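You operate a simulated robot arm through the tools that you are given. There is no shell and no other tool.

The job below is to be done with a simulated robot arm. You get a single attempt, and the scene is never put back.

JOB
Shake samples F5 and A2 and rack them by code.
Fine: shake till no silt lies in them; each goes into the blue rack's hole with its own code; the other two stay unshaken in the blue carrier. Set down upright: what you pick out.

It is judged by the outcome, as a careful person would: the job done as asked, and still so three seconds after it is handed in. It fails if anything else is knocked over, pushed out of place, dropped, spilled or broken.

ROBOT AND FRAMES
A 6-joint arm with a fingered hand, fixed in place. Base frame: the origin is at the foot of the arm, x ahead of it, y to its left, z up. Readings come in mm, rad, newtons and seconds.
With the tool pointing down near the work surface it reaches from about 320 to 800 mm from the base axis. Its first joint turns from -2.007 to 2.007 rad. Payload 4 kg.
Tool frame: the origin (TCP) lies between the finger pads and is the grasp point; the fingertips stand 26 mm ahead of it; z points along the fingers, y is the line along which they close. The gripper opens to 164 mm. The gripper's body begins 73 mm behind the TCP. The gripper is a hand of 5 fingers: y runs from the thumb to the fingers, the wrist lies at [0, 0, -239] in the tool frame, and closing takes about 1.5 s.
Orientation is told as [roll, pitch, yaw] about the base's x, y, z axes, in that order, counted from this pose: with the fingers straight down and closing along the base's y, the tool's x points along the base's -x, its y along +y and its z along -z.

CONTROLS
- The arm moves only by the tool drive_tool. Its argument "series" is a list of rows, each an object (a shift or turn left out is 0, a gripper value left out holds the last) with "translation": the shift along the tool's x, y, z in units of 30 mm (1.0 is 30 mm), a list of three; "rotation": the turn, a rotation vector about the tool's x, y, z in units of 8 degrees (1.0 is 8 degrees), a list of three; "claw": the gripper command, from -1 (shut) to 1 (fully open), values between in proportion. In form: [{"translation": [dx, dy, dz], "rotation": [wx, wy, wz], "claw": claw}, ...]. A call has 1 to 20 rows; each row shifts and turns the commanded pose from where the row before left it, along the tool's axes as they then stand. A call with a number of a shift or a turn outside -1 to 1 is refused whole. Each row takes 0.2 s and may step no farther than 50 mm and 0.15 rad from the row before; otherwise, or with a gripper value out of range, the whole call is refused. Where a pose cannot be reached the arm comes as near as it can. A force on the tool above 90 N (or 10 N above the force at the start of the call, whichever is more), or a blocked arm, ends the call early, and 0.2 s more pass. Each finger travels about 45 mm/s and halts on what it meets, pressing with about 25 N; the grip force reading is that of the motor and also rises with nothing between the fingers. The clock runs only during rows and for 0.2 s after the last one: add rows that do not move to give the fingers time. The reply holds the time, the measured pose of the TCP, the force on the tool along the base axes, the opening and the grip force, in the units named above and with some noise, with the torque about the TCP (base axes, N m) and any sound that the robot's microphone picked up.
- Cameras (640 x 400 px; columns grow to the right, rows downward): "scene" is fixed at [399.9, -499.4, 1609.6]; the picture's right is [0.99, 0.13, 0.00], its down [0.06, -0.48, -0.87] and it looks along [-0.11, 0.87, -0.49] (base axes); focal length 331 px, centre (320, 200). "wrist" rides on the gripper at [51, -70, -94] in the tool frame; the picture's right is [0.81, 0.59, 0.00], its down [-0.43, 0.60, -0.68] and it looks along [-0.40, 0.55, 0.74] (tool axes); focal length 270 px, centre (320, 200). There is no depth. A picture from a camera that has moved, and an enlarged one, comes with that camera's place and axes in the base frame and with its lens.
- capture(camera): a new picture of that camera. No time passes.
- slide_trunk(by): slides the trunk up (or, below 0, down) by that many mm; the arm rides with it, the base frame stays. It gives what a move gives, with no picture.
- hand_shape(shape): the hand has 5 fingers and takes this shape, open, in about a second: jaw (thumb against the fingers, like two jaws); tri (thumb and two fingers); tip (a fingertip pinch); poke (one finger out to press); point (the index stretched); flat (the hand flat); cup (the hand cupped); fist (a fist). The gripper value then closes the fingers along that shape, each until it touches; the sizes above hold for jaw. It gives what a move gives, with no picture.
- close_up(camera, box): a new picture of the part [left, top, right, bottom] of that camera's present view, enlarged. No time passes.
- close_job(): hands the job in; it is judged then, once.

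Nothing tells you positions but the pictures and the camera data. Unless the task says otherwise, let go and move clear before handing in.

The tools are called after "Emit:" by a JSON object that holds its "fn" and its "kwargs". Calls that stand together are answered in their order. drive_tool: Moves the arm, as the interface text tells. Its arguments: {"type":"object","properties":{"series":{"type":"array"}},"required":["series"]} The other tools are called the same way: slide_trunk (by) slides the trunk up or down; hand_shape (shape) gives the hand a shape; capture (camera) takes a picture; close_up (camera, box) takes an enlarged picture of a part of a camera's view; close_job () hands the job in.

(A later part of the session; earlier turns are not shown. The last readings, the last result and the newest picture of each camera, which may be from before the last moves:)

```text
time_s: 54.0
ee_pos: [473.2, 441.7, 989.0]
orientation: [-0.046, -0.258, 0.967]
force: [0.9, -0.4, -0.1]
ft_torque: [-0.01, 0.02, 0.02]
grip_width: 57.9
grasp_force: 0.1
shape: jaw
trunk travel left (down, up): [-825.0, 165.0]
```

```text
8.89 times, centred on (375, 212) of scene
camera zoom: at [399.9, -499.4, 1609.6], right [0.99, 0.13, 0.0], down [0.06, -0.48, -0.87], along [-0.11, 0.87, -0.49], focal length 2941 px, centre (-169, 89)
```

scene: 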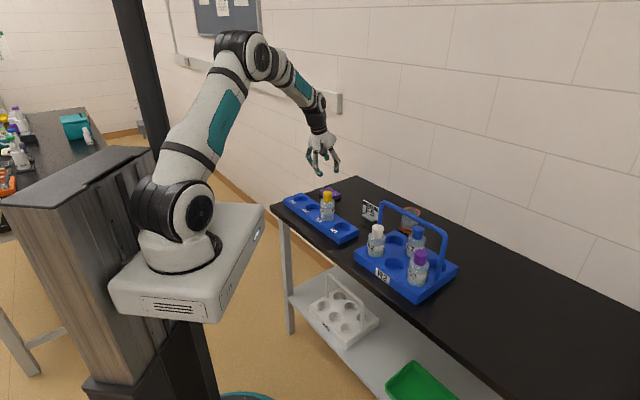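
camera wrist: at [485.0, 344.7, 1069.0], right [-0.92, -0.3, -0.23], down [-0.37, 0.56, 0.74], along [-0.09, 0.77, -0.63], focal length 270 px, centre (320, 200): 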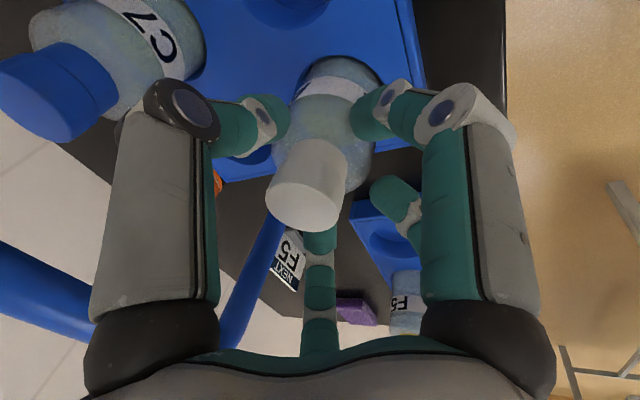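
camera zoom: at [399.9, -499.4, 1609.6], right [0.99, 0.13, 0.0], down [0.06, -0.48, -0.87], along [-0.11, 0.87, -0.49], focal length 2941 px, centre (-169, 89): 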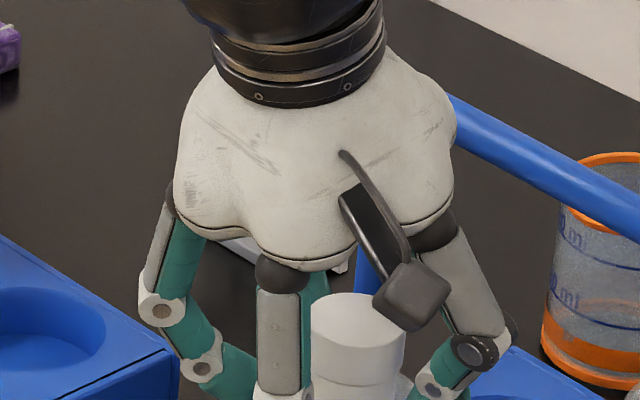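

The palm's rim appears to have brushed the handle's end, sliding the carrier a little. I'll back off along the tool axis and measure how far it moved.

Emit:
{"fn": "drive_tool", "kwargs": {"series": [{"translation": [0.15, 0, -0.3]}, {"translation": [0.1, 0, -0.6]}, {"translation": [0, 0, -0.8]}, {"translation": [0, 0, -0.8]}, {}, {}]}}

Emit:
{"fn": "close_up", "kwargs": {"camera": "scene", "box": [350, 200, 450, 290]}}

Emit:
{"fn": "capture", "kwargs": {"camera": "wrist"}}

```text
time_s: 55.4
ee_pos: [453.9, 422.4, 1061.3]
orientation: [-0.048, -0.259, 0.968]
force: [-0.7, 0.6, -0.5]
ft_torque: [0.0, -0.04, -0.01]
grip_width: 57.5
grasp_force: 0.0
shape: jaw
trunk travel left (down, up): [-825.0, 165.0]
```

```text
4.44 times, centred on (400, 245) of scene
camera zoom: at [399.9, -499.4, 1609.6], right [0.99, 0.13, 0.0], down [0.06, -0.48, -0.87], along [-0.11, 0.87, -0.49], focal length 1471 px, centre (-36, 0)
```

zoom: 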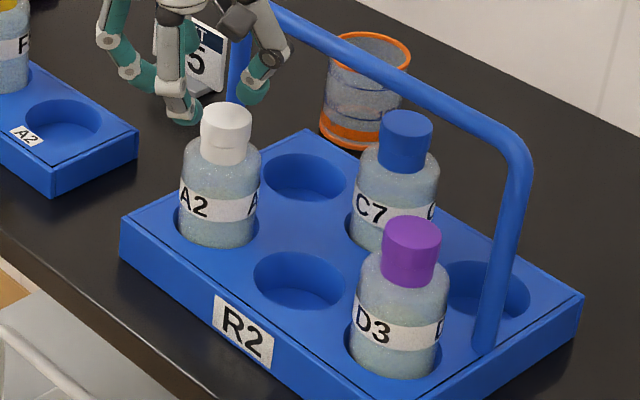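

```text
taken
camera wrist: at [466.3, 324.7, 1140.4], right [-0.92, -0.3, -0.23], down [-0.37, 0.56, 0.74], along [-0.09, 0.77, -0.63], focal length 270 px, centre (320, 200)
```

wrist: 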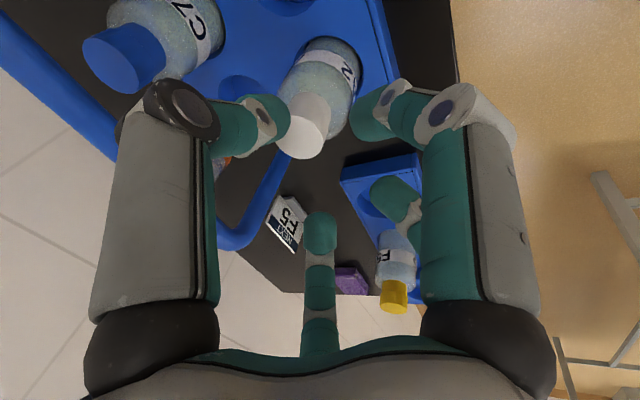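

The carrier slid roughly 1 cm with a 2° twist; nothing tipped. I'll back off, return to the 20°-plus tilt without roll that worked cleanly for F5, and re-measure A2.

Emit:
{"fn": "drive_tool", "kwargs": {"series": [{"translation": [0, 0, -0.7]}, {"translation": [0, 0, -0.7]}, {"rotation": [0, 0, 0.625], "claw": -0.34}, {"rotation": [0, 0, 0.625]}, {"rotation": [0, -0.4375, 0]}, {"rotation": [0, -0.4375, 0]}, {}, {}]}}

Emit:
{"fn": "capture", "kwargs": {"camera": "wrist"}}

Emit:
{"fn": "close_up", "kwargs": {"camera": "wrist", "box": [240, 40, 400, 150]}}

Emit:
{"fn": "close_up", "kwargs": {"camera": "scene", "box": [375, 215, 435, 275]}}

```text
time_s: 57.2
ee_pos: [446.5, 413.9, 1100.1]
orientation: [0.0, -0.385, 0.784]
force: [0.1, 0.2, 0.9]
ft_torque: [0.01, 0.0, 0.04]
grip_width: 54.7
grasp_force: 0.0
shape: jaw
trunk travel left (down, up): [-825.0, 165.0]
```

```text
taken
camera wrist: at [438.9, 307.3, 1167.5], right [-0.95, -0.12, -0.3], down [-0.32, 0.52, 0.79], along [0.07, 0.84, -0.53], focal length 270 px, centre (320, 200)
```

wrist: 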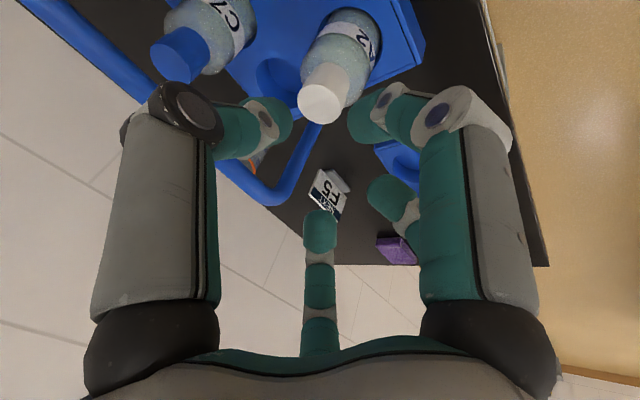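

```text
3.64 times, centred on (320, 95) of wrist
camera zoom: at [438.9, 307.3, 1167.5], right [-0.95, -0.12, -0.3], down [-0.32, 0.52, 0.79], along [0.07, 0.84, -0.53], focal length 983 px, centre (320, 582)
```

zoom: 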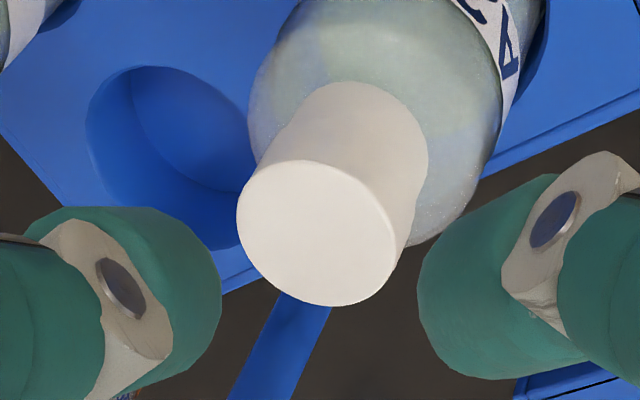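

```text
6.67 times, centred on (405, 245) of scene
camera zoom: at [399.9, -499.4, 1609.6], right [0.99, 0.13, 0.0], down [0.06, -0.48, -0.87], along [-0.11, 0.87, -0.49], focal length 2206 px, centre (-247, -100)
```

zoom: 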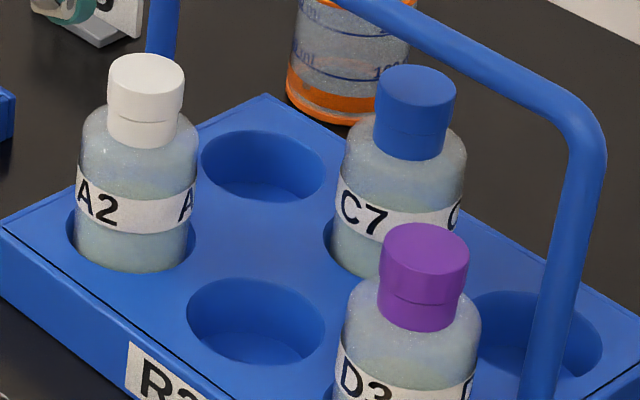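

A2's cap is now at about (480.5, 455). I'll approach again with the steeper tilt, first to 60 mm short.

Emit:
{"fn": "drive_tool", "kwargs": {"series": [{"translation": [-0.018, 0.057, 0.667]}, {"translation": [-0.018, 0.057, 0.667]}, {"translation": [-0.018, 0.057, 0.667]}, {}, {}]}}

Emit:
{"fn": "capture", "kwargs": {"camera": "wrist"}}

Emit:
{"fn": "close_up", "kwargs": {"camera": "wrist", "box": [240, 70, 400, 190]}}

Emit:
{"fn": "close_up", "kwargs": {"camera": "scene", "box": [350, 190, 420, 260]}}

```text
time_s: 58.4
ee_pos: [461.0, 435.3, 1044.1]
orientation: [0.0, -0.383, 0.786]
force: [-0.8, -0.5, 0.1]
ft_torque: [0.0, 0.01, -0.01]
grip_width: 54.3
grasp_force: 0.1
shape: jaw
trunk travel left (down, up): [-825.0, 165.0]
```

```text
taken
camera wrist: at [452.5, 328.3, 1111.7], right [-0.95, -0.12, -0.3], down [-0.32, 0.53, 0.79], along [0.07, 0.84, -0.53], focal length 270 px, centre (320, 200)
```

wrist: 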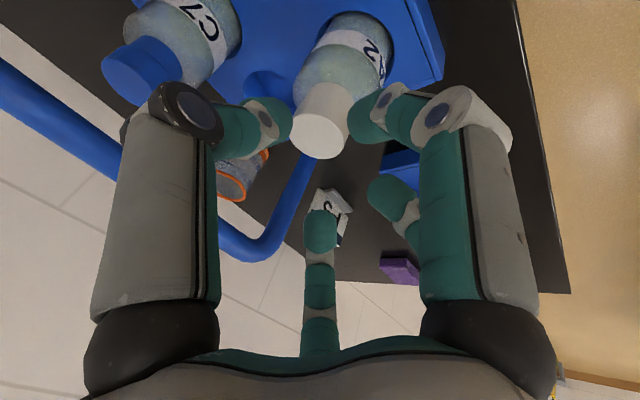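

```text
3.33 times, centred on (320, 130) of wrist
camera zoom: at [452.5, 328.3, 1111.7], right [-0.95, -0.12, -0.3], down [-0.32, 0.53, 0.79], along [0.07, 0.84, -0.53], focal length 901 px, centre (320, 433)
```

zoom: 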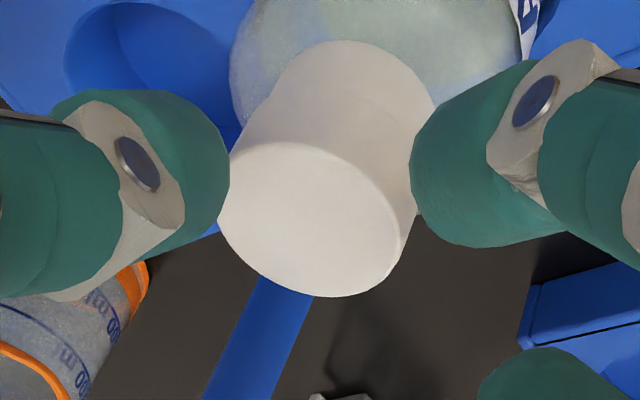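

```text
5.71 times, centred on (385, 225) of scene
camera zoom: at [399.9, -499.4, 1609.6], right [0.99, 0.13, 0.0], down [0.06, -0.48, -0.87], along [-0.11, 0.87, -0.49], focal length 1891 px, centre (-51, 57)
```

zoom: 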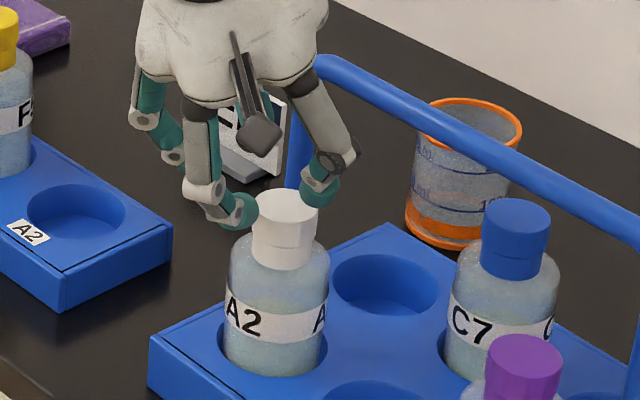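

A2 is centred between the fingers. I'll advance 39 mm in slow steps and check the carrier hasn't moved before finishing.

Emit:
{"fn": "drive_tool", "kwargs": {"series": [{"translation": [0.005, 0.004, 0.325]}, {"translation": [0.005, 0.004, 0.325]}, {"translation": [0.005, 0.004, 0.325]}, {"translation": [0.005, 0.004, 0.325]}, {}]}}

Emit:
{"fn": "close_up", "kwargs": {"camera": "scene", "box": [375, 215, 435, 275]}}

Emit:
{"fn": "capture", "kwargs": {"camera": "wrist"}}

```text
time_s: 59.6
ee_pos: [470.1, 444.5, 1008.7]
orientation: [0.001, -0.383, 0.786]
force: [-0.4, -0.8, 1.9]
ft_torque: [0.04, -0.05, -0.02]
grip_width: 54.4
grasp_force: 0.0
shape: jaw
trunk travel left (down, up): [-825.0, 165.0]
```

```text
6.67 times, centred on (405, 245) of scene
camera zoom: at [399.9, -499.4, 1609.6], right [0.99, 0.13, 0.0], down [0.06, -0.48, -0.87], along [-0.11, 0.87, -0.49], focal length 2206 px, centre (-247, -100)
```

zoom: 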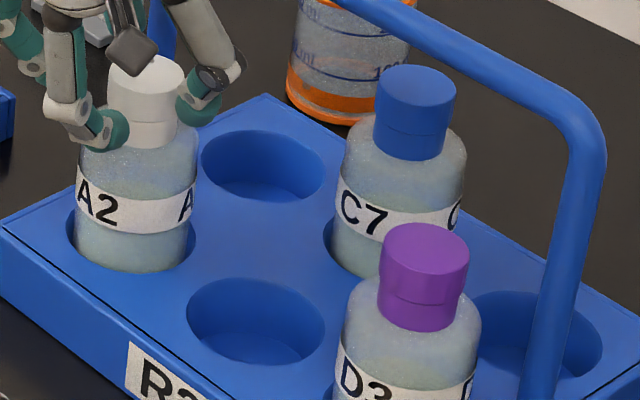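

```text
taken
camera wrist: at [462.4, 338.4, 1075.6], right [-0.95, -0.11, -0.3], down [-0.32, 0.52, 0.79], along [0.07, 0.84, -0.53], focal length 270 px, centre (320, 200)
```

wrist: 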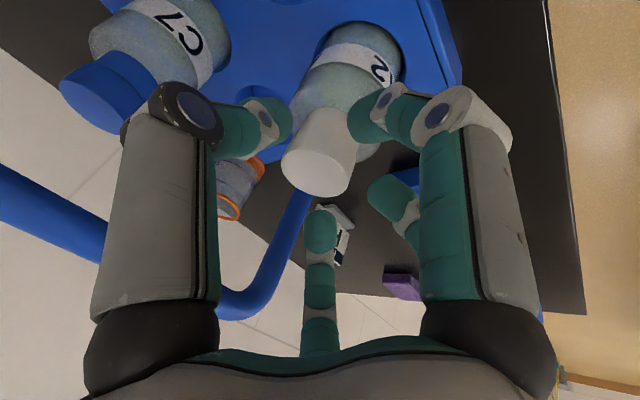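

Nothing moved. I'll do the last 21 mm slowly.

Emit:
{"fn": "drive_tool", "kwargs": {"series": [{"translation": [-0.003, 0.005, 0.18]}, {"translation": [-0.003, 0.005, 0.18]}, {}]}}

Emit:
{"fn": "close_up", "kwargs": {"camera": "scene", "box": [375, 215, 435, 275]}}

Emit:
{"fn": "drive_tool", "kwargs": {"series": [{"translation": [-0.003, 0.005, 0.17]}, {"translation": [-0.003, 0.005, 0.167]}, {}]}}

Emit:
{"fn": "close_up", "kwargs": {"camera": "scene", "box": [375, 215, 435, 275]}}

Emit:
{"fn": "close_up", "kwargs": {"camera": "wrist", "box": [220, 70, 420, 220]}}

```text
time_s: 60.4
ee_pos: [473.3, 448.9, 999.4]
orientation: [-0.001, -0.384, 0.786]
force: [-0.8, -2.2, -0.4]
ft_torque: [0.06, -0.03, -0.04]
grip_width: 54.1
grasp_force: 0.1
shape: jaw
trunk travel left (down, up): [-825.0, 165.0]
```

```text
6.67 times, centred on (405, 245) of scene
camera zoom: at [399.9, -499.4, 1609.6], right [0.99, 0.13, 0.0], down [0.06, -0.48, -0.87], along [-0.11, 0.87, -0.49], focal length 2206 px, centre (-247, -100)
```

zoom: 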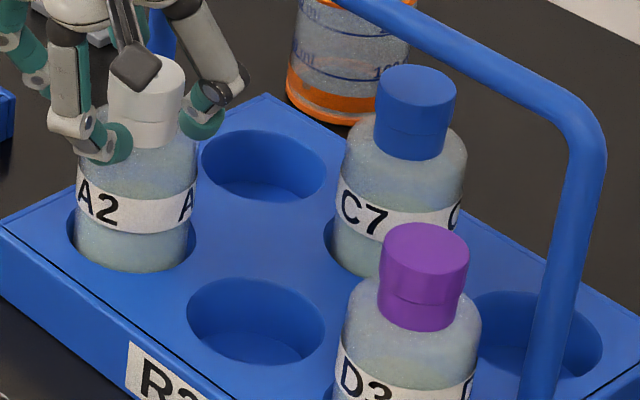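

```text
time_s: 61.2
ee_pos: [476.4, 451.5, 989.9]
orientation: [0.0, -0.384, 0.786]
force: [-0.1, 0.3, 0.7]
ft_torque: [0.01, 0.05, 0.02]
grip_width: 54.3
grasp_force: 0.1
shape: jaw
trunk travel left (down, up): [-825.0, 165.0]
```

```text
6.67 times, centred on (405, 245) of scene
camera zoom: at [399.9, -499.4, 1609.6], right [0.99, 0.13, 0.0], down [0.06, -0.48, -0.87], along [-0.11, 0.87, -0.49], focal length 2206 px, centre (-247, -100)
```

zoom: 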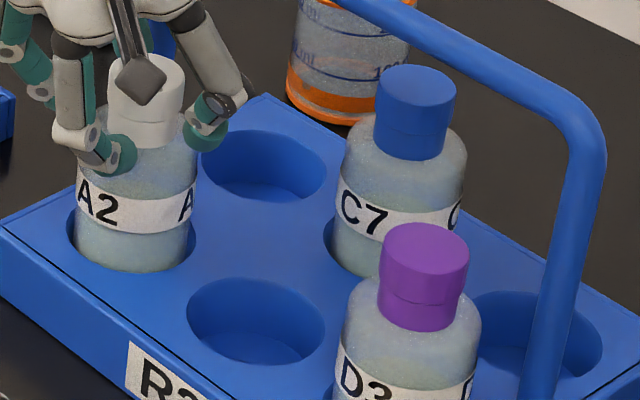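

```text
2.67 times, centred on (320, 145) of wrist
camera zoom: at [467.9, 344.5, 1056.9], right [-0.95, -0.12, -0.3], down [-0.32, 0.53, 0.79], along [0.07, 0.84, -0.53], focal length 721 px, centre (320, 347)
```

zoom: 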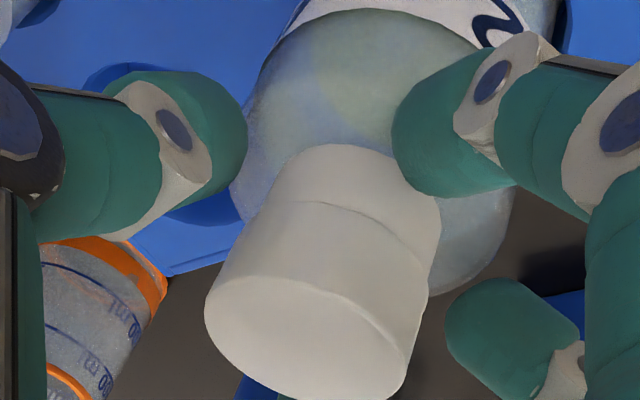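

The carrier stayed put and A2's cap sits exactly as F5's did before grasping. I'll close the hand.

Emit:
{"fn": "drive_tool", "kwargs": {"series": [{"claw": -0.5}, {"claw": -0.6}, {"claw": -0.8}, {"claw": -1}, {"claw": -1}, {"claw": -1}, {"claw": -1}, {"claw": -1}]}}

Emit:
{"fn": "close_up", "kwargs": {"camera": "scene", "box": [375, 215, 435, 275]}}

Emit:
{"fn": "close_up", "kwargs": {"camera": "scene", "box": [350, 190, 410, 260]}}

```text
time_s: 63.0
ee_pos: [476.1, 450.4, 989.8]
orientation: [0.0, -0.381, 0.785]
force: [-0.3, -1.7, -3.7]
ft_torque: [-0.19, 0.17, -0.01]
grip_width: 31.9
grasp_force: 25.3
shape: jaw
trunk travel left (down, up): [-825.0, 165.0]
```

```text
6.67 times, centred on (405, 245) of scene
camera zoom: at [399.9, -499.4, 1609.6], right [0.99, 0.13, 0.0], down [0.06, -0.48, -0.87], along [-0.11, 0.87, -0.49], focal length 2206 px, centre (-247, -100)
```

zoom: 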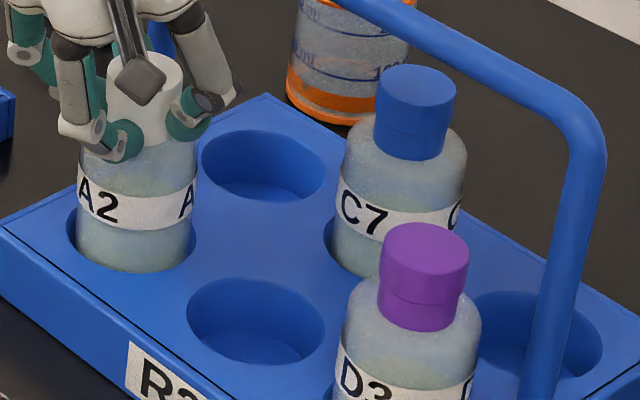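

```text
5.71 times, centred on (380, 225) of scene
camera zoom: at [399.9, -499.4, 1609.6], right [0.99, 0.13, 0.0], down [0.06, -0.48, -0.87], along [-0.11, 0.87, -0.49], focal length 1891 px, centre (-23, 57)
```

zoom: 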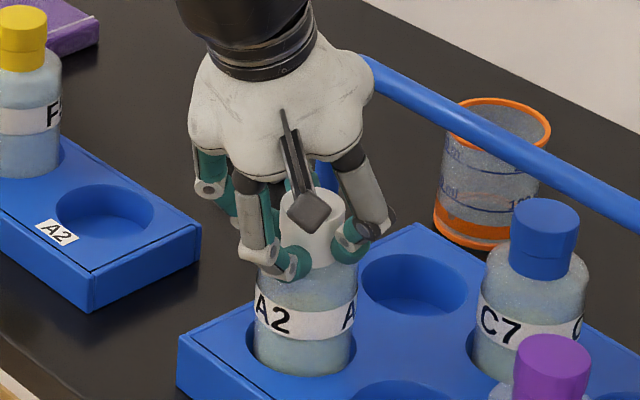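

The grip is firm. Since the carrier was slid about 8 mm, I'll gently draw it back through the held bottle in small steps while watching the forces and the carrier.

Emit:
{"fn": "drive_tool", "kwargs": {"series": [{"translation": [0.088, -0.047, -0.035]}, {"translation": [0.088, -0.047, -0.035]}, {}]}}

Emit:
{"fn": "close_up", "kwargs": {"camera": "scene", "box": [375, 215, 435, 275]}}

```text
time_s: 63.8
ee_pos: [474.4, 446.1, 989.8]
orientation: [0.001, -0.384, 0.786]
force: [0.1, 0.7, -2.1]
ft_torque: [-0.02, 0.01, 0.01]
grip_width: 31.9
grasp_force: 25.3
shape: jaw
trunk travel left (down, up): [-825.0, 165.0]
```

```text
6.67 times, centred on (405, 245) of scene
camera zoom: at [399.9, -499.4, 1609.6], right [0.99, 0.13, 0.0], down [0.06, -0.48, -0.87], along [-0.11, 0.87, -0.49], focal length 2206 px, centre (-247, -100)
```

zoom: 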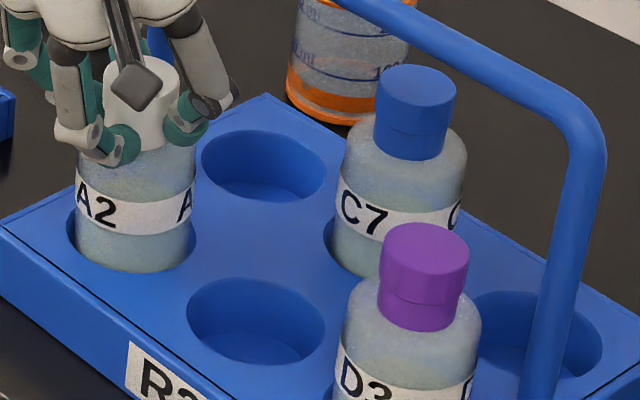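

Emit:
{"fn": "drive_tool", "kwargs": {"series": [{"translation": [0.088, -0.047, -0.035]}, {}]}}

Emit:
{"fn": "drive_tool", "kwargs": {"series": [{"translation": [0.088, -0.047, -0.035]}, {}]}}

Emit:
{"fn": "close_up", "kwargs": {"camera": "scene", "box": [375, 215, 435, 275]}}

```text
time_s: 64.4
ee_pos: [473.6, 442.3, 991.3]
orientation: [0.0, -0.385, 0.785]
force: [0.6, -0.2, -1.8]
ft_torque: [0.01, 0.0, -0.02]
grip_width: 32.0
grasp_force: 25.3
shape: jaw
trunk travel left (down, up): [-825.0, 165.0]
```

```text
time_s: 65.0
ee_pos: [471.7, 441.2, 990.4]
orientation: [0.0, -0.383, 0.785]
force: [0.5, 2.4, -0.4]
ft_torque: [0.17, -0.09, 0.04]
grip_width: 32.1
grasp_force: 25.0
shape: jaw
trunk travel left (down, up): [-825.0, 165.0]
```

```text
6.67 times, centred on (405, 245) of scene
camera zoom: at [399.9, -499.4, 1609.6], right [0.99, 0.13, 0.0], down [0.06, -0.48, -0.87], along [-0.11, 0.87, -0.49], focal length 2206 px, centre (-247, -100)
```

zoom: 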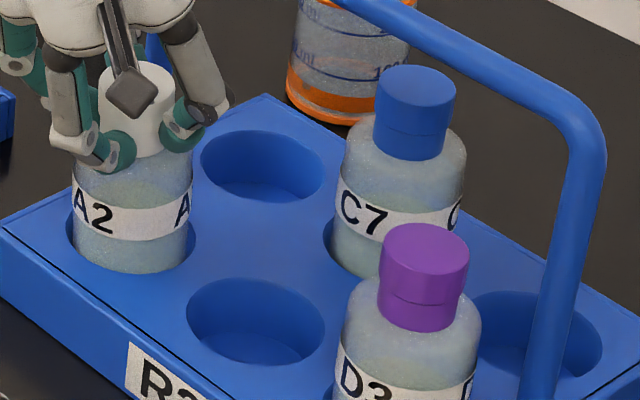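

Emit:
{"fn": "drive_tool", "kwargs": {"series": [{"translation": [0.088, -0.047, -0.035]}, {}]}}

Emit:
{"fn": "drive_tool", "kwargs": {"series": [{"translation": [0.088, -0.047, -0.035]}, {}]}}

Emit:
{"fn": "close_up", "kwargs": {"camera": "scene", "box": [375, 215, 435, 275]}}

```text
time_s: 65.6
ee_pos: [471.6, 437.3, 990.7]
orientation: [-0.001, -0.385, 0.785]
force: [0.2, 4.2, 2.4]
ft_torque: [0.25, -0.06, 0.07]
grip_width: 32.1
grasp_force: 25.0
shape: jaw
trunk travel left (down, up): [-825.0, 165.0]
```

```text
time_s: 66.2
ee_pos: [470.2, 434.2, 990.6]
orientation: [-0.001, -0.381, 0.785]
force: [0.7, 4.4, 4.4]
ft_torque: [0.27, -0.07, 0.14]
grip_width: 32.2
grasp_force: 25.0
shape: jaw
trunk travel left (down, up): [-825.0, 165.0]
```

```text
6.67 times, centred on (405, 245) of scene
camera zoom: at [399.9, -499.4, 1609.6], right [0.99, 0.13, 0.0], down [0.06, -0.48, -0.87], along [-0.11, 0.87, -0.49], focal length 2206 px, centre (-247, -100)
```

zoom: 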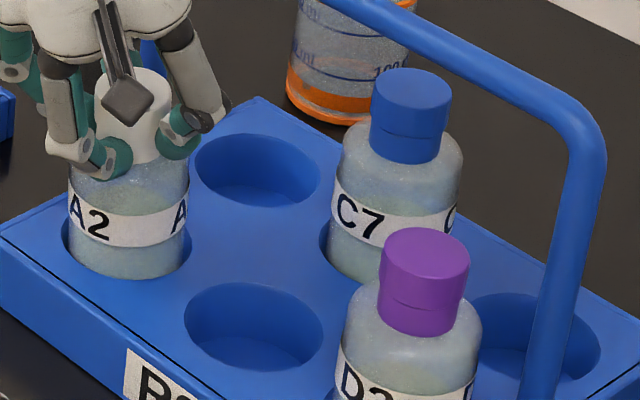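

The carrier is following and is nearly back. One more small step should restore it.

Emit:
{"fn": "drive_tool", "kwargs": {"series": [{"translation": [0.1, -0.045, -0.04]}, {}]}}

Emit:
{"fn": "close_up", "kwargs": {"camera": "scene", "box": [375, 215, 435, 275]}}

```text
time_s: 66.8
ee_pos: [468.6, 431.3, 990.9]
orientation: [-0.002, -0.385, 0.786]
force: [1.6, 5.9, 6.2]
ft_torque: [0.31, -0.06, 0.15]
grip_width: 32.1
grasp_force: 25.0
shape: jaw
trunk travel left (down, up): [-825.0, 165.0]
```

```text
6.67 times, centred on (405, 245) of scene
camera zoom: at [399.9, -499.4, 1609.6], right [0.99, 0.13, 0.0], down [0.06, -0.48, -0.87], along [-0.11, 0.87, -0.49], focal length 2206 px, centre (-247, -100)
```

zoom: 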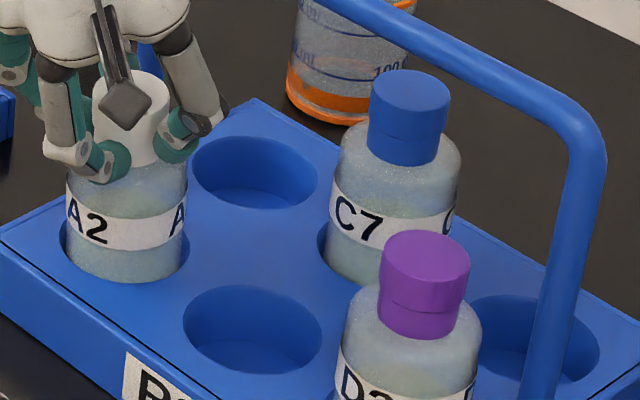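

The carrier is back within about a millimetre of its original place. I'll re-centre the bottle in its hole to relieve the force, then lift slowly.

Emit:
{"fn": "drive_tool", "kwargs": {"series": [{"translation": [-0.11, 0.07, 0.044]}, {"translation": [-0.11, 0.07, 0.044]}, {}]}}

Emit:
{"fn": "drive_tool", "kwargs": {"series": [{"translation": [-0.062, 0, -0.155]}, {"translation": [-0.062, 0, -0.155]}, {}]}}

Emit:
{"fn": "close_up", "kwargs": {"camera": "scene", "box": [375, 215, 435, 275]}}

```text
time_s: 67.6
ee_pos: [469.9, 437.4, 989.5]
orientation: [0.001, -0.384, 0.785]
force: [-0.5, -1.4, 1.4]
ft_torque: [-0.28, 0.14, 0.02]
grip_width: 32.1
grasp_force: 25.0
shape: jaw
trunk travel left (down, up): [-825.0, 165.0]
```

```text
time_s: 68.4
ee_pos: [470.3, 438.9, 1000.8]
orientation: [0.001, -0.383, 0.785]
force: [-0.7, -0.6, -1.8]
ft_torque: [0.02, 0.0, -0.02]
grip_width: 32.0
grasp_force: 24.6
shape: jaw
trunk travel left (down, up): [-825.0, 165.0]
```

```text
6.67 times, centred on (405, 245) of scene
camera zoom: at [399.9, -499.4, 1609.6], right [0.99, 0.13, 0.0], down [0.06, -0.48, -0.87], along [-0.11, 0.87, -0.49], focal length 2206 px, centre (-247, -100)
```

zoom: 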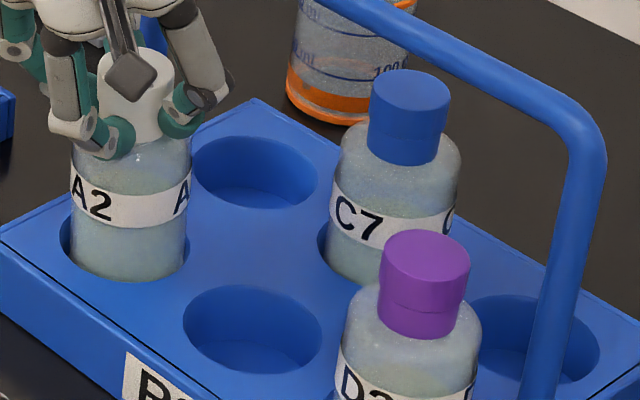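

Emit:
{"fn": "drive_tool", "kwargs": {"series": [{"translation": [-0.081, 0, -0.327]}, {}]}}

Emit:
{"fn": "drive_tool", "kwargs": {"series": [{"translation": [-0.081, 0, -0.327]}, {}]}}

Emit:
{"fn": "drive_tool", "kwargs": {"series": [{"translation": [-0.081, 0, -0.327]}, {}]}}

Emit:
{"fn": "close_up", "kwargs": {"camera": "scene", "box": [375, 215, 435, 275]}}

Emit:
{"fn": "close_up", "kwargs": {"camera": "scene", "box": [350, 190, 410, 260]}}

```text
time_s: 69.0
ee_pos: [469.7, 438.3, 1009.4]
orientation: [-0.001, -0.382, 0.785]
force: [0.0, -0.6, -2.7]
ft_torque: [-0.01, 0.02, 0.0]
grip_width: 31.8
grasp_force: 25.1
shape: jaw
trunk travel left (down, up): [-825.0, 165.0]
```

```text
time_s: 69.6
ee_pos: [468.8, 436.1, 1021.4]
orientation: [0.001, -0.382, 0.786]
force: [0.5, -0.3, -3.7]
ft_torque: [-0.01, 0.01, 0.0]
grip_width: 32.3
grasp_force: 24.7
shape: jaw
trunk travel left (down, up): [-825.0, 165.0]
```

```text
time_s: 70.2
ee_pos: [468.1, 435.4, 1030.2]
orientation: [0.0, -0.383, 0.783]
force: [0.5, -0.1, -2.0]
ft_torque: [-0.02, -0.03, 0.02]
grip_width: 31.9
grasp_force: 24.8
shape: jaw
trunk travel left (down, up): [-825.0, 165.0]
```

```text
6.67 times, centred on (405, 245) of scene
camera zoom: at [399.9, -499.4, 1609.6], right [0.99, 0.13, 0.0], down [0.06, -0.48, -0.87], along [-0.11, 0.87, -0.49], focal length 2206 px, centre (-247, -100)
```

zoom: 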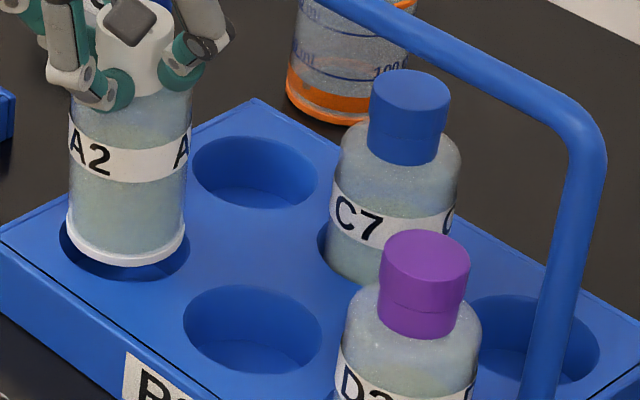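

```text
5.71 times, centred on (380, 225) of scene
camera zoom: at [399.9, -499.4, 1609.6], right [0.99, 0.13, 0.0], down [0.06, -0.48, -0.87], along [-0.11, 0.87, -0.49], focal length 1891 px, centre (-23, 57)
```

zoom: 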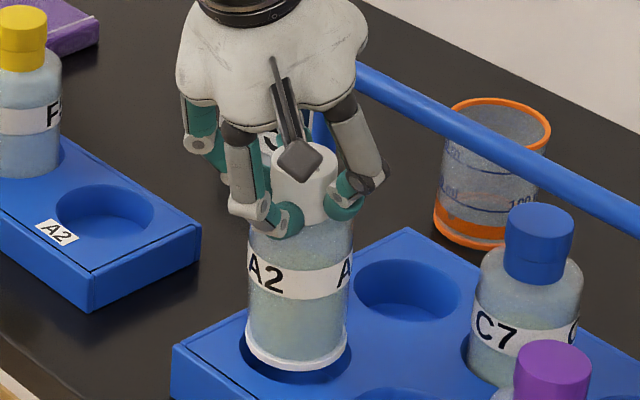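

A2 is free of the carrier, which stays in place. I'll back away and up to open space for shaking.

Emit:
{"fn": "drive_tool", "kwargs": {"series": [{"translation": [0, 0, -0.5]}, {"translation": [0, 0, -0.8]}, {"translation": [0, 0, -0.8]}, {"translation": [0, 0, -0.8]}, {"translation": [0.3, 0, -0.8]}, {"translation": [0.6, 0, -0.5]}, {"translation": [0.8, 0, -0.3]}, {"translation": [0.8, 0, -0.3]}, {}, {}]}}

Emit:
{"fn": "capture", "kwargs": {"camera": "scene"}}

Emit:
{"fn": "capture", "kwargs": {"camera": "wrist"}}

```text
time_s: 72.4
ee_pos: [380.2, 347.2, 1135.3]
orientation: [0.003, -0.384, 0.785]
force: [-0.8, -1.0, -2.9]
ft_torque: [0.0, 0.01, 0.02]
grip_width: 31.9
grasp_force: 25.1
shape: jaw
trunk travel left (down, up): [-825.0, 165.0]
```

```text
taken
```

scene: 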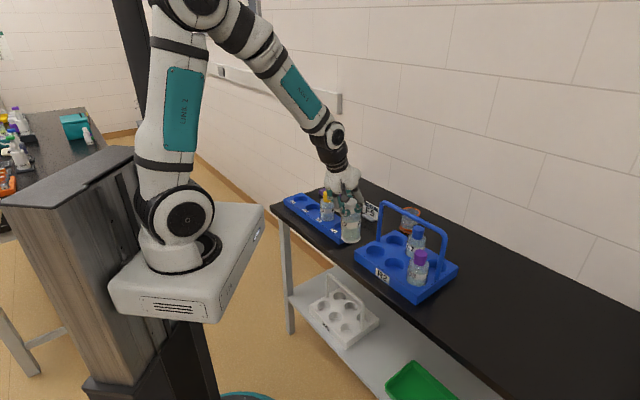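

```text
taken
camera wrist: at [371.9, 240.5, 1202.7], right [-0.95, -0.12, -0.3], down [-0.32, 0.53, 0.79], along [0.07, 0.84, -0.53], focal length 270 px, centre (320, 200)
```

wrist: 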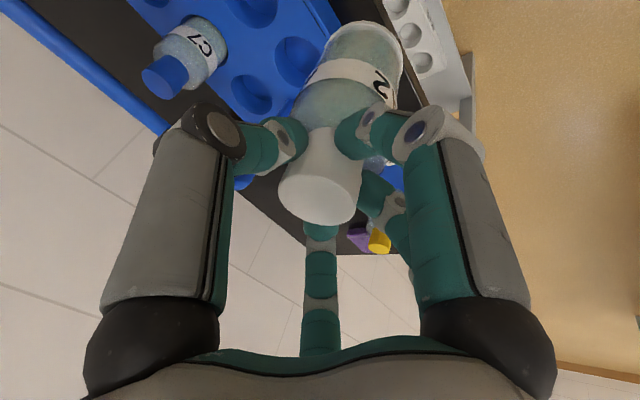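

A2 is in open space. I'll shake it the same way as F5.

Emit:
{"fn": "close_up", "kwargs": {"camera": "scene", "box": [325, 180, 385, 250]}}

Emit:
{"fn": "drive_tool", "kwargs": {"series": [{"translation": [-0.9, 0, -1]}, {"translation": [0.9, 0, 1]}, {"translation": [-0.9, 0, -1]}, {"translation": [0.9, 0, 1]}, {"translation": [-0.9, 0, -1]}, {"translation": [0.9, 0, 1]}, {"translation": [-0.9, 0, -1]}, {"translation": [0.9, 0, 1]}, {"translation": [-0.9, 0, -1]}, {"translation": [0.9, 0, 1]}, {"translation": [-0.9, 0, -1]}, {"translation": [0.9, 0, 1]}, {"translation": [-0.9, 0, -1]}, {"translation": [0.9, 0, 1]}, {"translation": [-0.9, 0, -1]}, {"translation": [0.9, 0, 1]}, {"translation": [-0.9, 0, -1]}, {"translation": [0.9, 0, 1]}, {}]}}

Emit:
{"fn": "close_up", "kwargs": {"camera": "scene", "box": [325, 180, 385, 250]}}

Emit:
{"fn": "close_up", "kwargs": {"camera": "scene", "box": [335, 205, 370, 245]}}

```text
5.71 times, centred on (355, 215) of scene
camera zoom: at [399.9, -499.4, 1609.6], right [0.99, 0.13, 0.0], down [0.06, -0.48, -0.87], along [-0.11, 0.87, -0.49], focal length 1891 px, centre (120, 114)
```

zoom: 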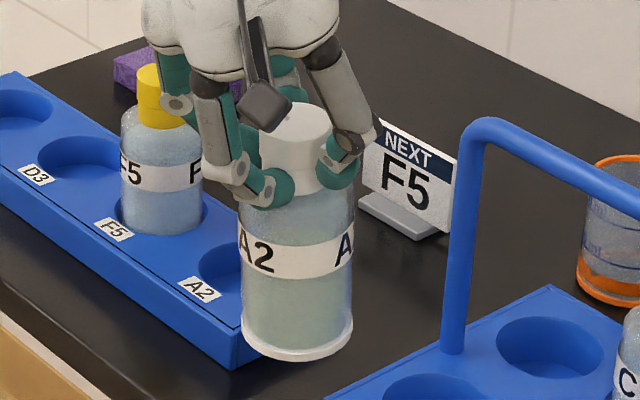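

```text
time_s: 76.4
ee_pos: [380.4, 348.3, 1135.9]
orientation: [0.001, -0.383, 0.784]
force: [0.4, 0.0, -2.5]
ft_torque: [-0.03, 0.04, -0.02]
grip_width: 32.1
grasp_force: 24.6
shape: jaw
trunk travel left (down, up): [-825.0, 165.0]
```

```text
5.71 times, centred on (355, 215) of scene
camera zoom: at [399.9, -499.4, 1609.6], right [0.99, 0.13, 0.0], down [0.06, -0.48, -0.87], along [-0.11, 0.87, -0.49], focal length 1891 px, centre (120, 114)
```

zoom: 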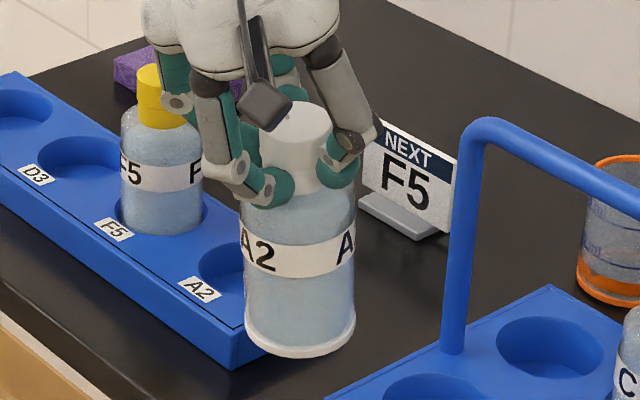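

```text
10.00 times, centred on (352, 225) of scene
camera zoom: at [399.9, -499.4, 1609.6], right [0.99, 0.13, 0.0], down [0.06, -0.48, -0.87], along [-0.11, 0.87, -0.49], focal length 3309 px, centre (-5, -50)
```

zoom: 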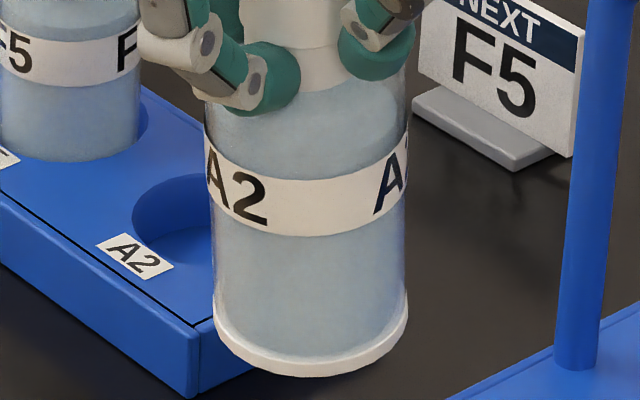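

A2 turned from greenish to the same clear grey-blue as F5. I'll add a few more strokes for certainty, then measure its tilt.

Emit:
{"fn": "drive_tool", "kwargs": {"series": [{"translation": [-0.9, 0.5, -1]}, {"translation": [0.9, -0.5, 1]}, {"translation": [-0.9, 0.5, -1]}, {"translation": [0.9, -0.5, 1]}, {"translation": [-0.9, -0.5, -1]}, {"translation": [0.9, 0.5, 1]}, {"translation": [-0.9, -0.5, -1]}, {"translation": [0.9, 0.5, 1]}, {}, {}]}}

Emit:
{"fn": "close_up", "kwargs": {"camera": "scene", "box": [325, 190, 375, 245]}}

Emit:
{"fn": "close_up", "kwargs": {"camera": "wrist", "box": [280, 10, 420, 100]}}

Emit:
{"fn": "close_up", "kwargs": {"camera": "wrist", "box": [250, 90, 400, 240]}}

```text
time_s: 78.6
ee_pos: [380.7, 348.2, 1135.0]
orientation: [-0.002, -0.383, 0.786]
force: [-0.1, 0.2, -2.6]
ft_torque: [-0.06, 0.01, 0.03]
grip_width: 32.0
grasp_force: 24.7
shape: jaw
trunk travel left (down, up): [-825.0, 165.0]
```

```text
7.27 times, centred on (350, 218) of scene
camera zoom: at [399.9, -499.4, 1609.6], right [0.99, 0.13, 0.0], down [0.06, -0.48, -0.87], along [-0.11, 0.87, -0.49], focal length 2406 px, centre (102, 73)
```

zoom: 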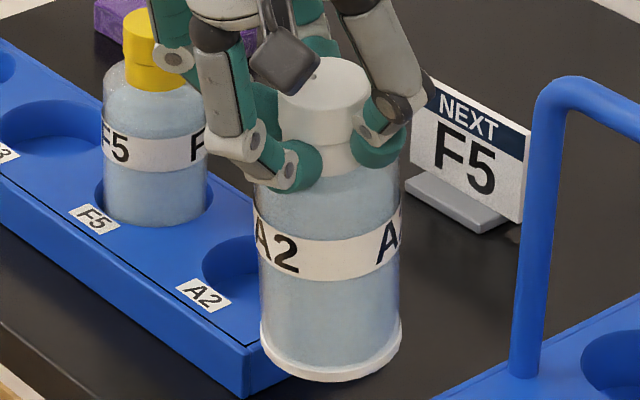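

```text
4.44 times, centred on (350, 55) of wrist
camera zoom: at [371.6, 241.5, 1202.4], right [-0.95, -0.12, -0.3], down [-0.32, 0.53, 0.79], along [0.07, 0.84, -0.53], focal length 1201 px, centre (187, 844)
```

zoom: 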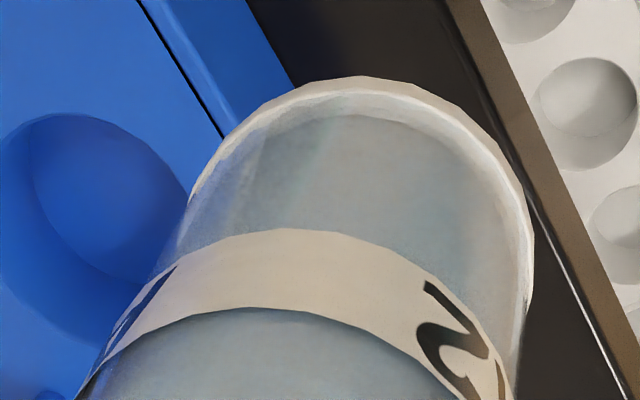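

```text
2.67 times, centred on (325, 165) of wrist
camera zoom: at [371.6, 241.5, 1202.4], right [-0.95, -0.12, -0.3], down [-0.32, 0.53, 0.79], along [0.07, 0.84, -0.53], focal length 721 px, centre (307, 293)
```

zoom: 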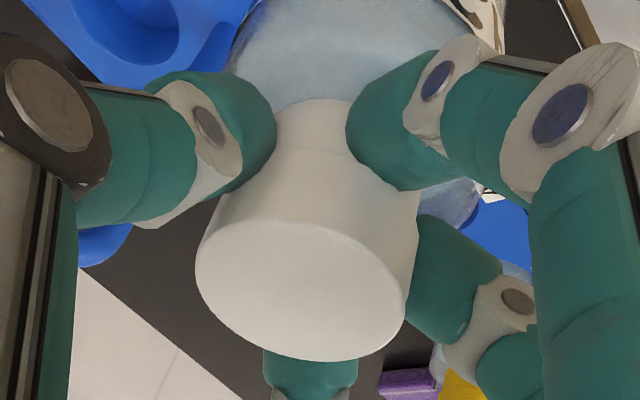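

A2 leans about 3° with its base toward +x/+y. I'll level it, then move to where the wrist camera can see the rack's A2 hole clearly.

Emit:
{"fn": "drive_tool", "kwargs": {"series": [{"rotation": [-0.056, 0.203, 0.023]}, {"rotation": [-0.057, 0.202, 0.023]}, {}, {}]}}

Emit:
{"fn": "close_up", "kwargs": {"camera": "scene", "box": [325, 190, 375, 245]}}

Emit:
{"fn": "drive_tool", "kwargs": {"series": [{"translation": [-0.828, 0.562, 0.181]}, {"translation": [-0.828, 0.562, 0.181]}, {"translation": [-0.828, 0.562, 0.181]}, {"translation": [-0.828, 0.562, 0.181]}, {"translation": [-0.828, 0.562, 0.181]}, {"translation": [-0.828, 0.562, 0.181]}, {"translation": [-0.828, 0.562, 0.181]}, {}, {}, {}]}}

Emit:
{"fn": "capture", "kwargs": {"camera": "wrist"}}

Emit:
{"fn": "close_up", "kwargs": {"camera": "wrist", "box": [360, 0, 500, 110]}}

```text
time_s: 79.6
ee_pos: [380.3, 347.9, 1135.4]
orientation: [0.017, -0.328, 0.78]
force: [-0.4, 0.3, -3.3]
ft_torque: [-0.04, 0.0, -0.02]
grip_width: 32.1
grasp_force: 25.0
shape: jaw
trunk travel left (down, up): [-825.0, 165.0]
```

```text
7.27 times, centred on (350, 218) of scene
camera zoom: at [399.9, -499.4, 1609.6], right [0.99, 0.13, 0.0], down [0.06, -0.48, -0.87], along [-0.11, 0.87, -0.49], focal length 2406 px, centre (102, 73)
```

zoom: 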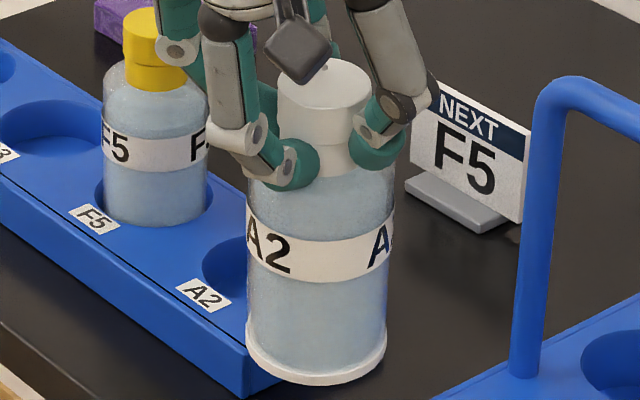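

```text
time_s: 81.8
ee_pos: [421.8, 555.2, 1158.7]
orientation: [0.018, -0.327, 0.78]
force: [-0.1, -0.2, -2.2]
ft_torque: [-0.02, 0.01, -0.01]
grip_width: 32.1
grasp_force: 24.7
shape: jaw
trunk travel left (down, up): [-825.0, 165.0]
```

```text
taken
camera wrist: at [417.4, 451.3, 1227.8], right [-0.96, -0.12, -0.25], down [-0.28, 0.55, 0.79], along [0.04, 0.83, -0.56], focal length 270 px, centre (320, 200)
```

wrist: 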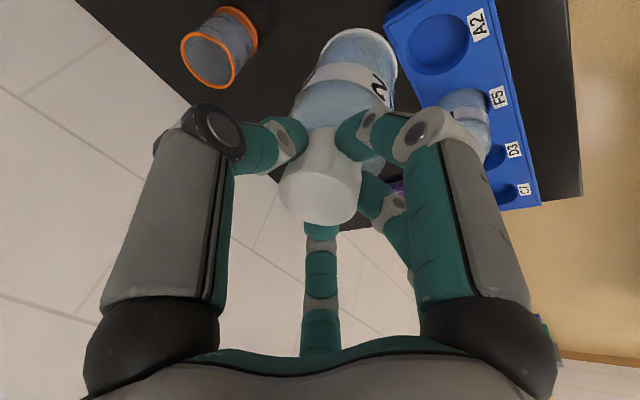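

```text
3.64 times, centred on (430, 55) of wrist
camera zoom: at [417.4, 451.3, 1227.8], right [-0.96, -0.12, -0.25], down [-0.28, 0.55, 0.79], along [0.04, 0.83, -0.56], focal length 983 px, centre (-80, 727)
```

zoom: 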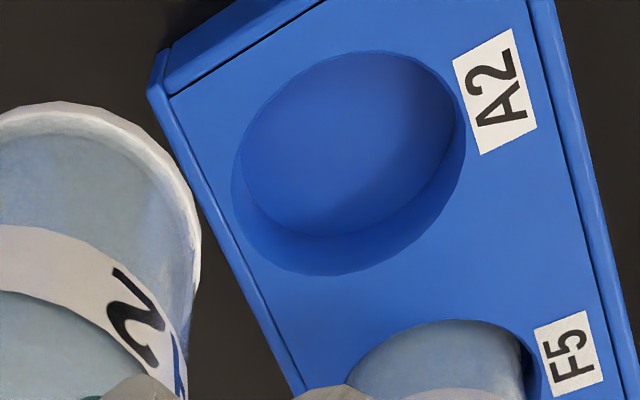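

The A2 hole measures about (349, 594). I'll move over it and descend until the base is about 25 mm above the rim.

Emit:
{"fn": "drive_tool", "kwargs": {"series": [{"translation": [0.316, 0.872, -0.092]}, {"translation": [0.316, 0.872, -0.092]}, {"translation": [0.316, 0.872, -0.092]}, {}, {"translation": [0.257, -0.014, 0.757]}, {"translation": [0.257, -0.014, 0.757]}, {"translation": [0.257, -0.014, 0.757]}, {"translation": [0.257, -0.014, 0.757]}, {"translation": [0.257, -0.014, 0.757]}, {}, {}, {}]}}

Emit:
{"fn": "close_up", "kwargs": {"camera": "scene", "box": [310, 190, 365, 245]}}

Emit:
{"fn": "close_up", "kwargs": {"camera": "wrist", "box": [260, 0, 460, 130]}}

```text
time_s: 84.4
ee_pos: [346.1, 590.7, 1039.1]
orientation: [0.018, -0.326, 0.779]
force: [1.5, -0.5, -2.3]
ft_torque: [-0.04, 0.02, 0.01]
grip_width: 31.9
grasp_force: 25.0
shape: jaw
trunk travel left (down, up): [-825.0, 165.0]
```

```text
7.27 times, centred on (338, 218) of scene
camera zoom: at [399.9, -499.4, 1609.6], right [0.99, 0.13, 0.0], down [0.06, -0.48, -0.87], along [-0.11, 0.87, -0.49], focal length 2406 px, centre (193, 73)
```

zoom: 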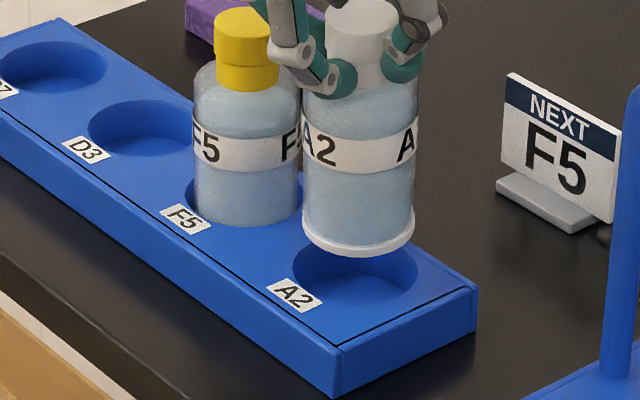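

```text
3.08 times, centred on (360, 65) of wrist
camera zoom: at [341.2, 485.6, 1108.2], right [-0.96, -0.12, -0.25], down [-0.28, 0.55, 0.79], along [0.04, 0.83, -0.56], focal length 832 px, centre (197, 615)
```

zoom: 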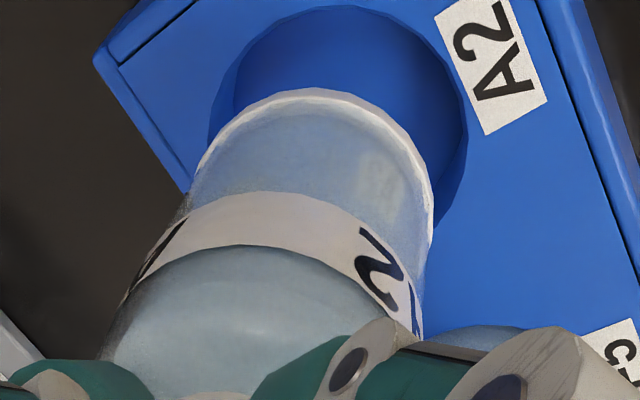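

Nearly centred; I'll correct by about (−0.9, −2) mm, lower 20 mm and check again.

Emit:
{"fn": "drive_tool", "kwargs": {"series": [{"translation": [0.139, -0.019, 0.304]}, {"translation": [0.14, -0.018, 0.305]}, {}, {}]}}

Emit:
{"fn": "close_up", "kwargs": {"camera": "scene", "box": [310, 190, 365, 245]}}

Emit:
{"fn": "close_up", "kwargs": {"camera": "wrist", "box": [260, 0, 460, 130]}}

```text
time_s: 85.4
ee_pos: [344.4, 588.7, 1018.0]
orientation: [0.017, -0.326, 0.779]
force: [-0.4, -0.5, -3.4]
ft_torque: [0.02, 0.0, -0.04]
grip_width: 31.9
grasp_force: 25.1
shape: jaw
trunk travel left (down, up): [-825.0, 165.0]
```

```text
7.27 times, centred on (338, 218) of scene
camera zoom: at [399.9, -499.4, 1609.6], right [0.99, 0.13, 0.0], down [0.06, -0.48, -0.87], along [-0.11, 0.87, -0.49], focal length 2406 px, centre (193, 73)
```

zoom: 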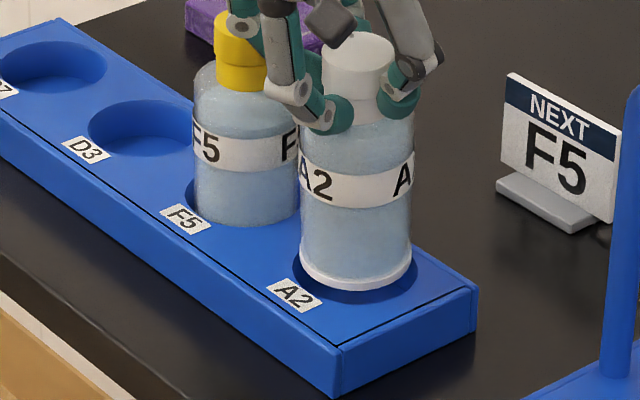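

```text
3.08 times, centred on (360, 65) of wrist
camera zoom: at [340.1, 483.9, 1087.9], right [-0.96, -0.12, -0.25], down [-0.28, 0.55, 0.79], along [0.04, 0.83, -0.56], focal length 832 px, centre (197, 615)
```

zoom: 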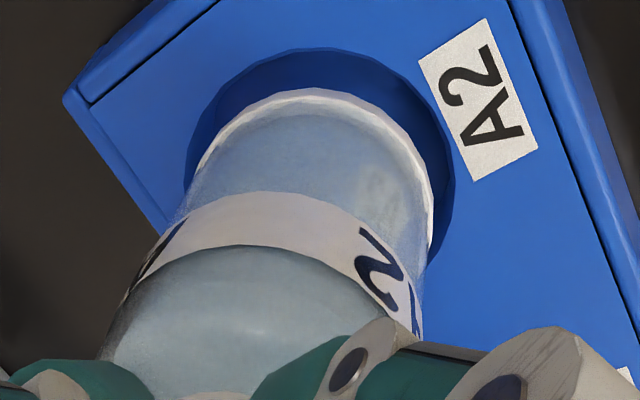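

Centred within about a millimetre, about 6 mm above the rim. I'll lower into the hole in steps.

Emit:
{"fn": "drive_tool", "kwargs": {"series": [{"translation": [0.055, 0.01, 0.158]}, {"translation": [0.055, 0.01, 0.157]}, {}, {}]}}

Emit:
{"fn": "drive_tool", "kwargs": {"series": [{"translation": [0.054, -0.003, 0.158]}, {"translation": [0.053, -0.003, 0.158]}, {}, {}]}}

Emit:
{"fn": "close_up", "kwargs": {"camera": "scene", "box": [310, 190, 365, 245]}}

Emit:
{"fn": "close_up", "kwargs": {"camera": "wrist", "box": [260, 0, 460, 130]}}

```text
time_s: 86.4
ee_pos: [344.3, 589.0, 1007.4]
orientation: [0.018, -0.327, 0.781]
force: [0.2, -0.1, -2.0]
ft_torque: [-0.03, 0.04, -0.03]
grip_width: 31.8
grasp_force: 24.7
shape: jaw
trunk travel left (down, up): [-825.0, 165.0]
```

```text
time_s: 87.4
ee_pos: [344.6, 590.5, 998.4]
orientation: [0.017, -0.327, 0.78]
force: [0.0, -0.4, -2.8]
ft_torque: [0.0, -0.01, 0.03]
grip_width: 31.9
grasp_force: 24.6
shape: jaw
trunk travel left (down, up): [-825.0, 165.0]
```

```text
7.27 times, centred on (338, 218) of scene
camera zoom: at [399.9, -499.4, 1609.6], right [0.99, 0.13, 0.0], down [0.06, -0.48, -0.87], along [-0.11, 0.87, -0.49], focal length 2406 px, centre (193, 73)
```

zoom: 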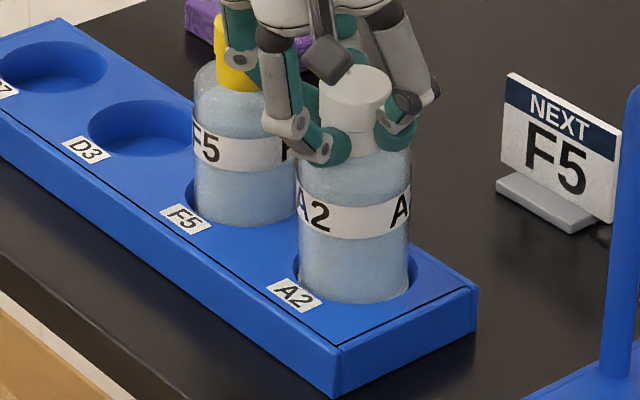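

```text
3.08 times, centred on (360, 65) of wrist
camera zoom: at [339.3, 484.4, 1068.3], right [-0.96, -0.12, -0.25], down [-0.28, 0.55, 0.79], along [0.04, 0.83, -0.56], focal length 832 px, centre (197, 615)
```

zoom: 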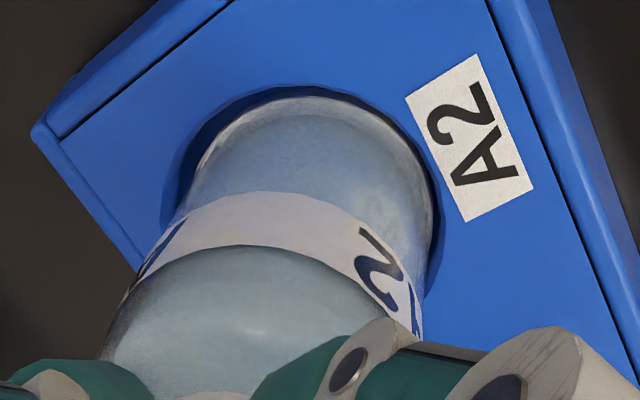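

A2 is sliding into its hole freely. I'll continue in small steps to the floor.

Emit:
{"fn": "drive_tool", "kwargs": {"series": [{"translation": [0.053, -0.003, 0.158]}, {}, {}]}}

Emit:
{"fn": "drive_tool", "kwargs": {"series": [{"translation": [0.021, -0.001, 0.063]}, {}, {}]}}

Emit:
{"fn": "drive_tool", "kwargs": {"series": [{"translation": [0.021, -0.001, 0.063]}, {}, {}]}}

```text
time_s: 88.2
ee_pos: [344.0, 589.9, 992.3]
orientation: [0.018, -0.327, 0.78]
force: [-0.2, 0.5, -2.2]
ft_torque: [-0.02, 0.02, -0.04]
grip_width: 32.3
grasp_force: 25.6
shape: jaw
trunk travel left (down, up): [-825.0, 165.0]
```

```text
time_s: 89.0
ee_pos: [343.3, 589.1, 991.0]
orientation: [0.017, -0.327, 0.78]
force: [0.8, 0.2, -2.7]
ft_torque: [0.0, -0.03, 0.0]
grip_width: 31.8
grasp_force: 25.2
shape: jaw
trunk travel left (down, up): [-825.0, 165.0]
```

```text
time_s: 89.8
ee_pos: [344.6, 589.7, 990.0]
orientation: [0.019, -0.329, 0.781]
force: [0.4, 2.1, 7.1]
ft_torque: [0.03, 0.02, 0.0]
grip_width: 32.0
grasp_force: 25.3
shape: jaw
trunk travel left (down, up): [-825.0, 165.0]
```

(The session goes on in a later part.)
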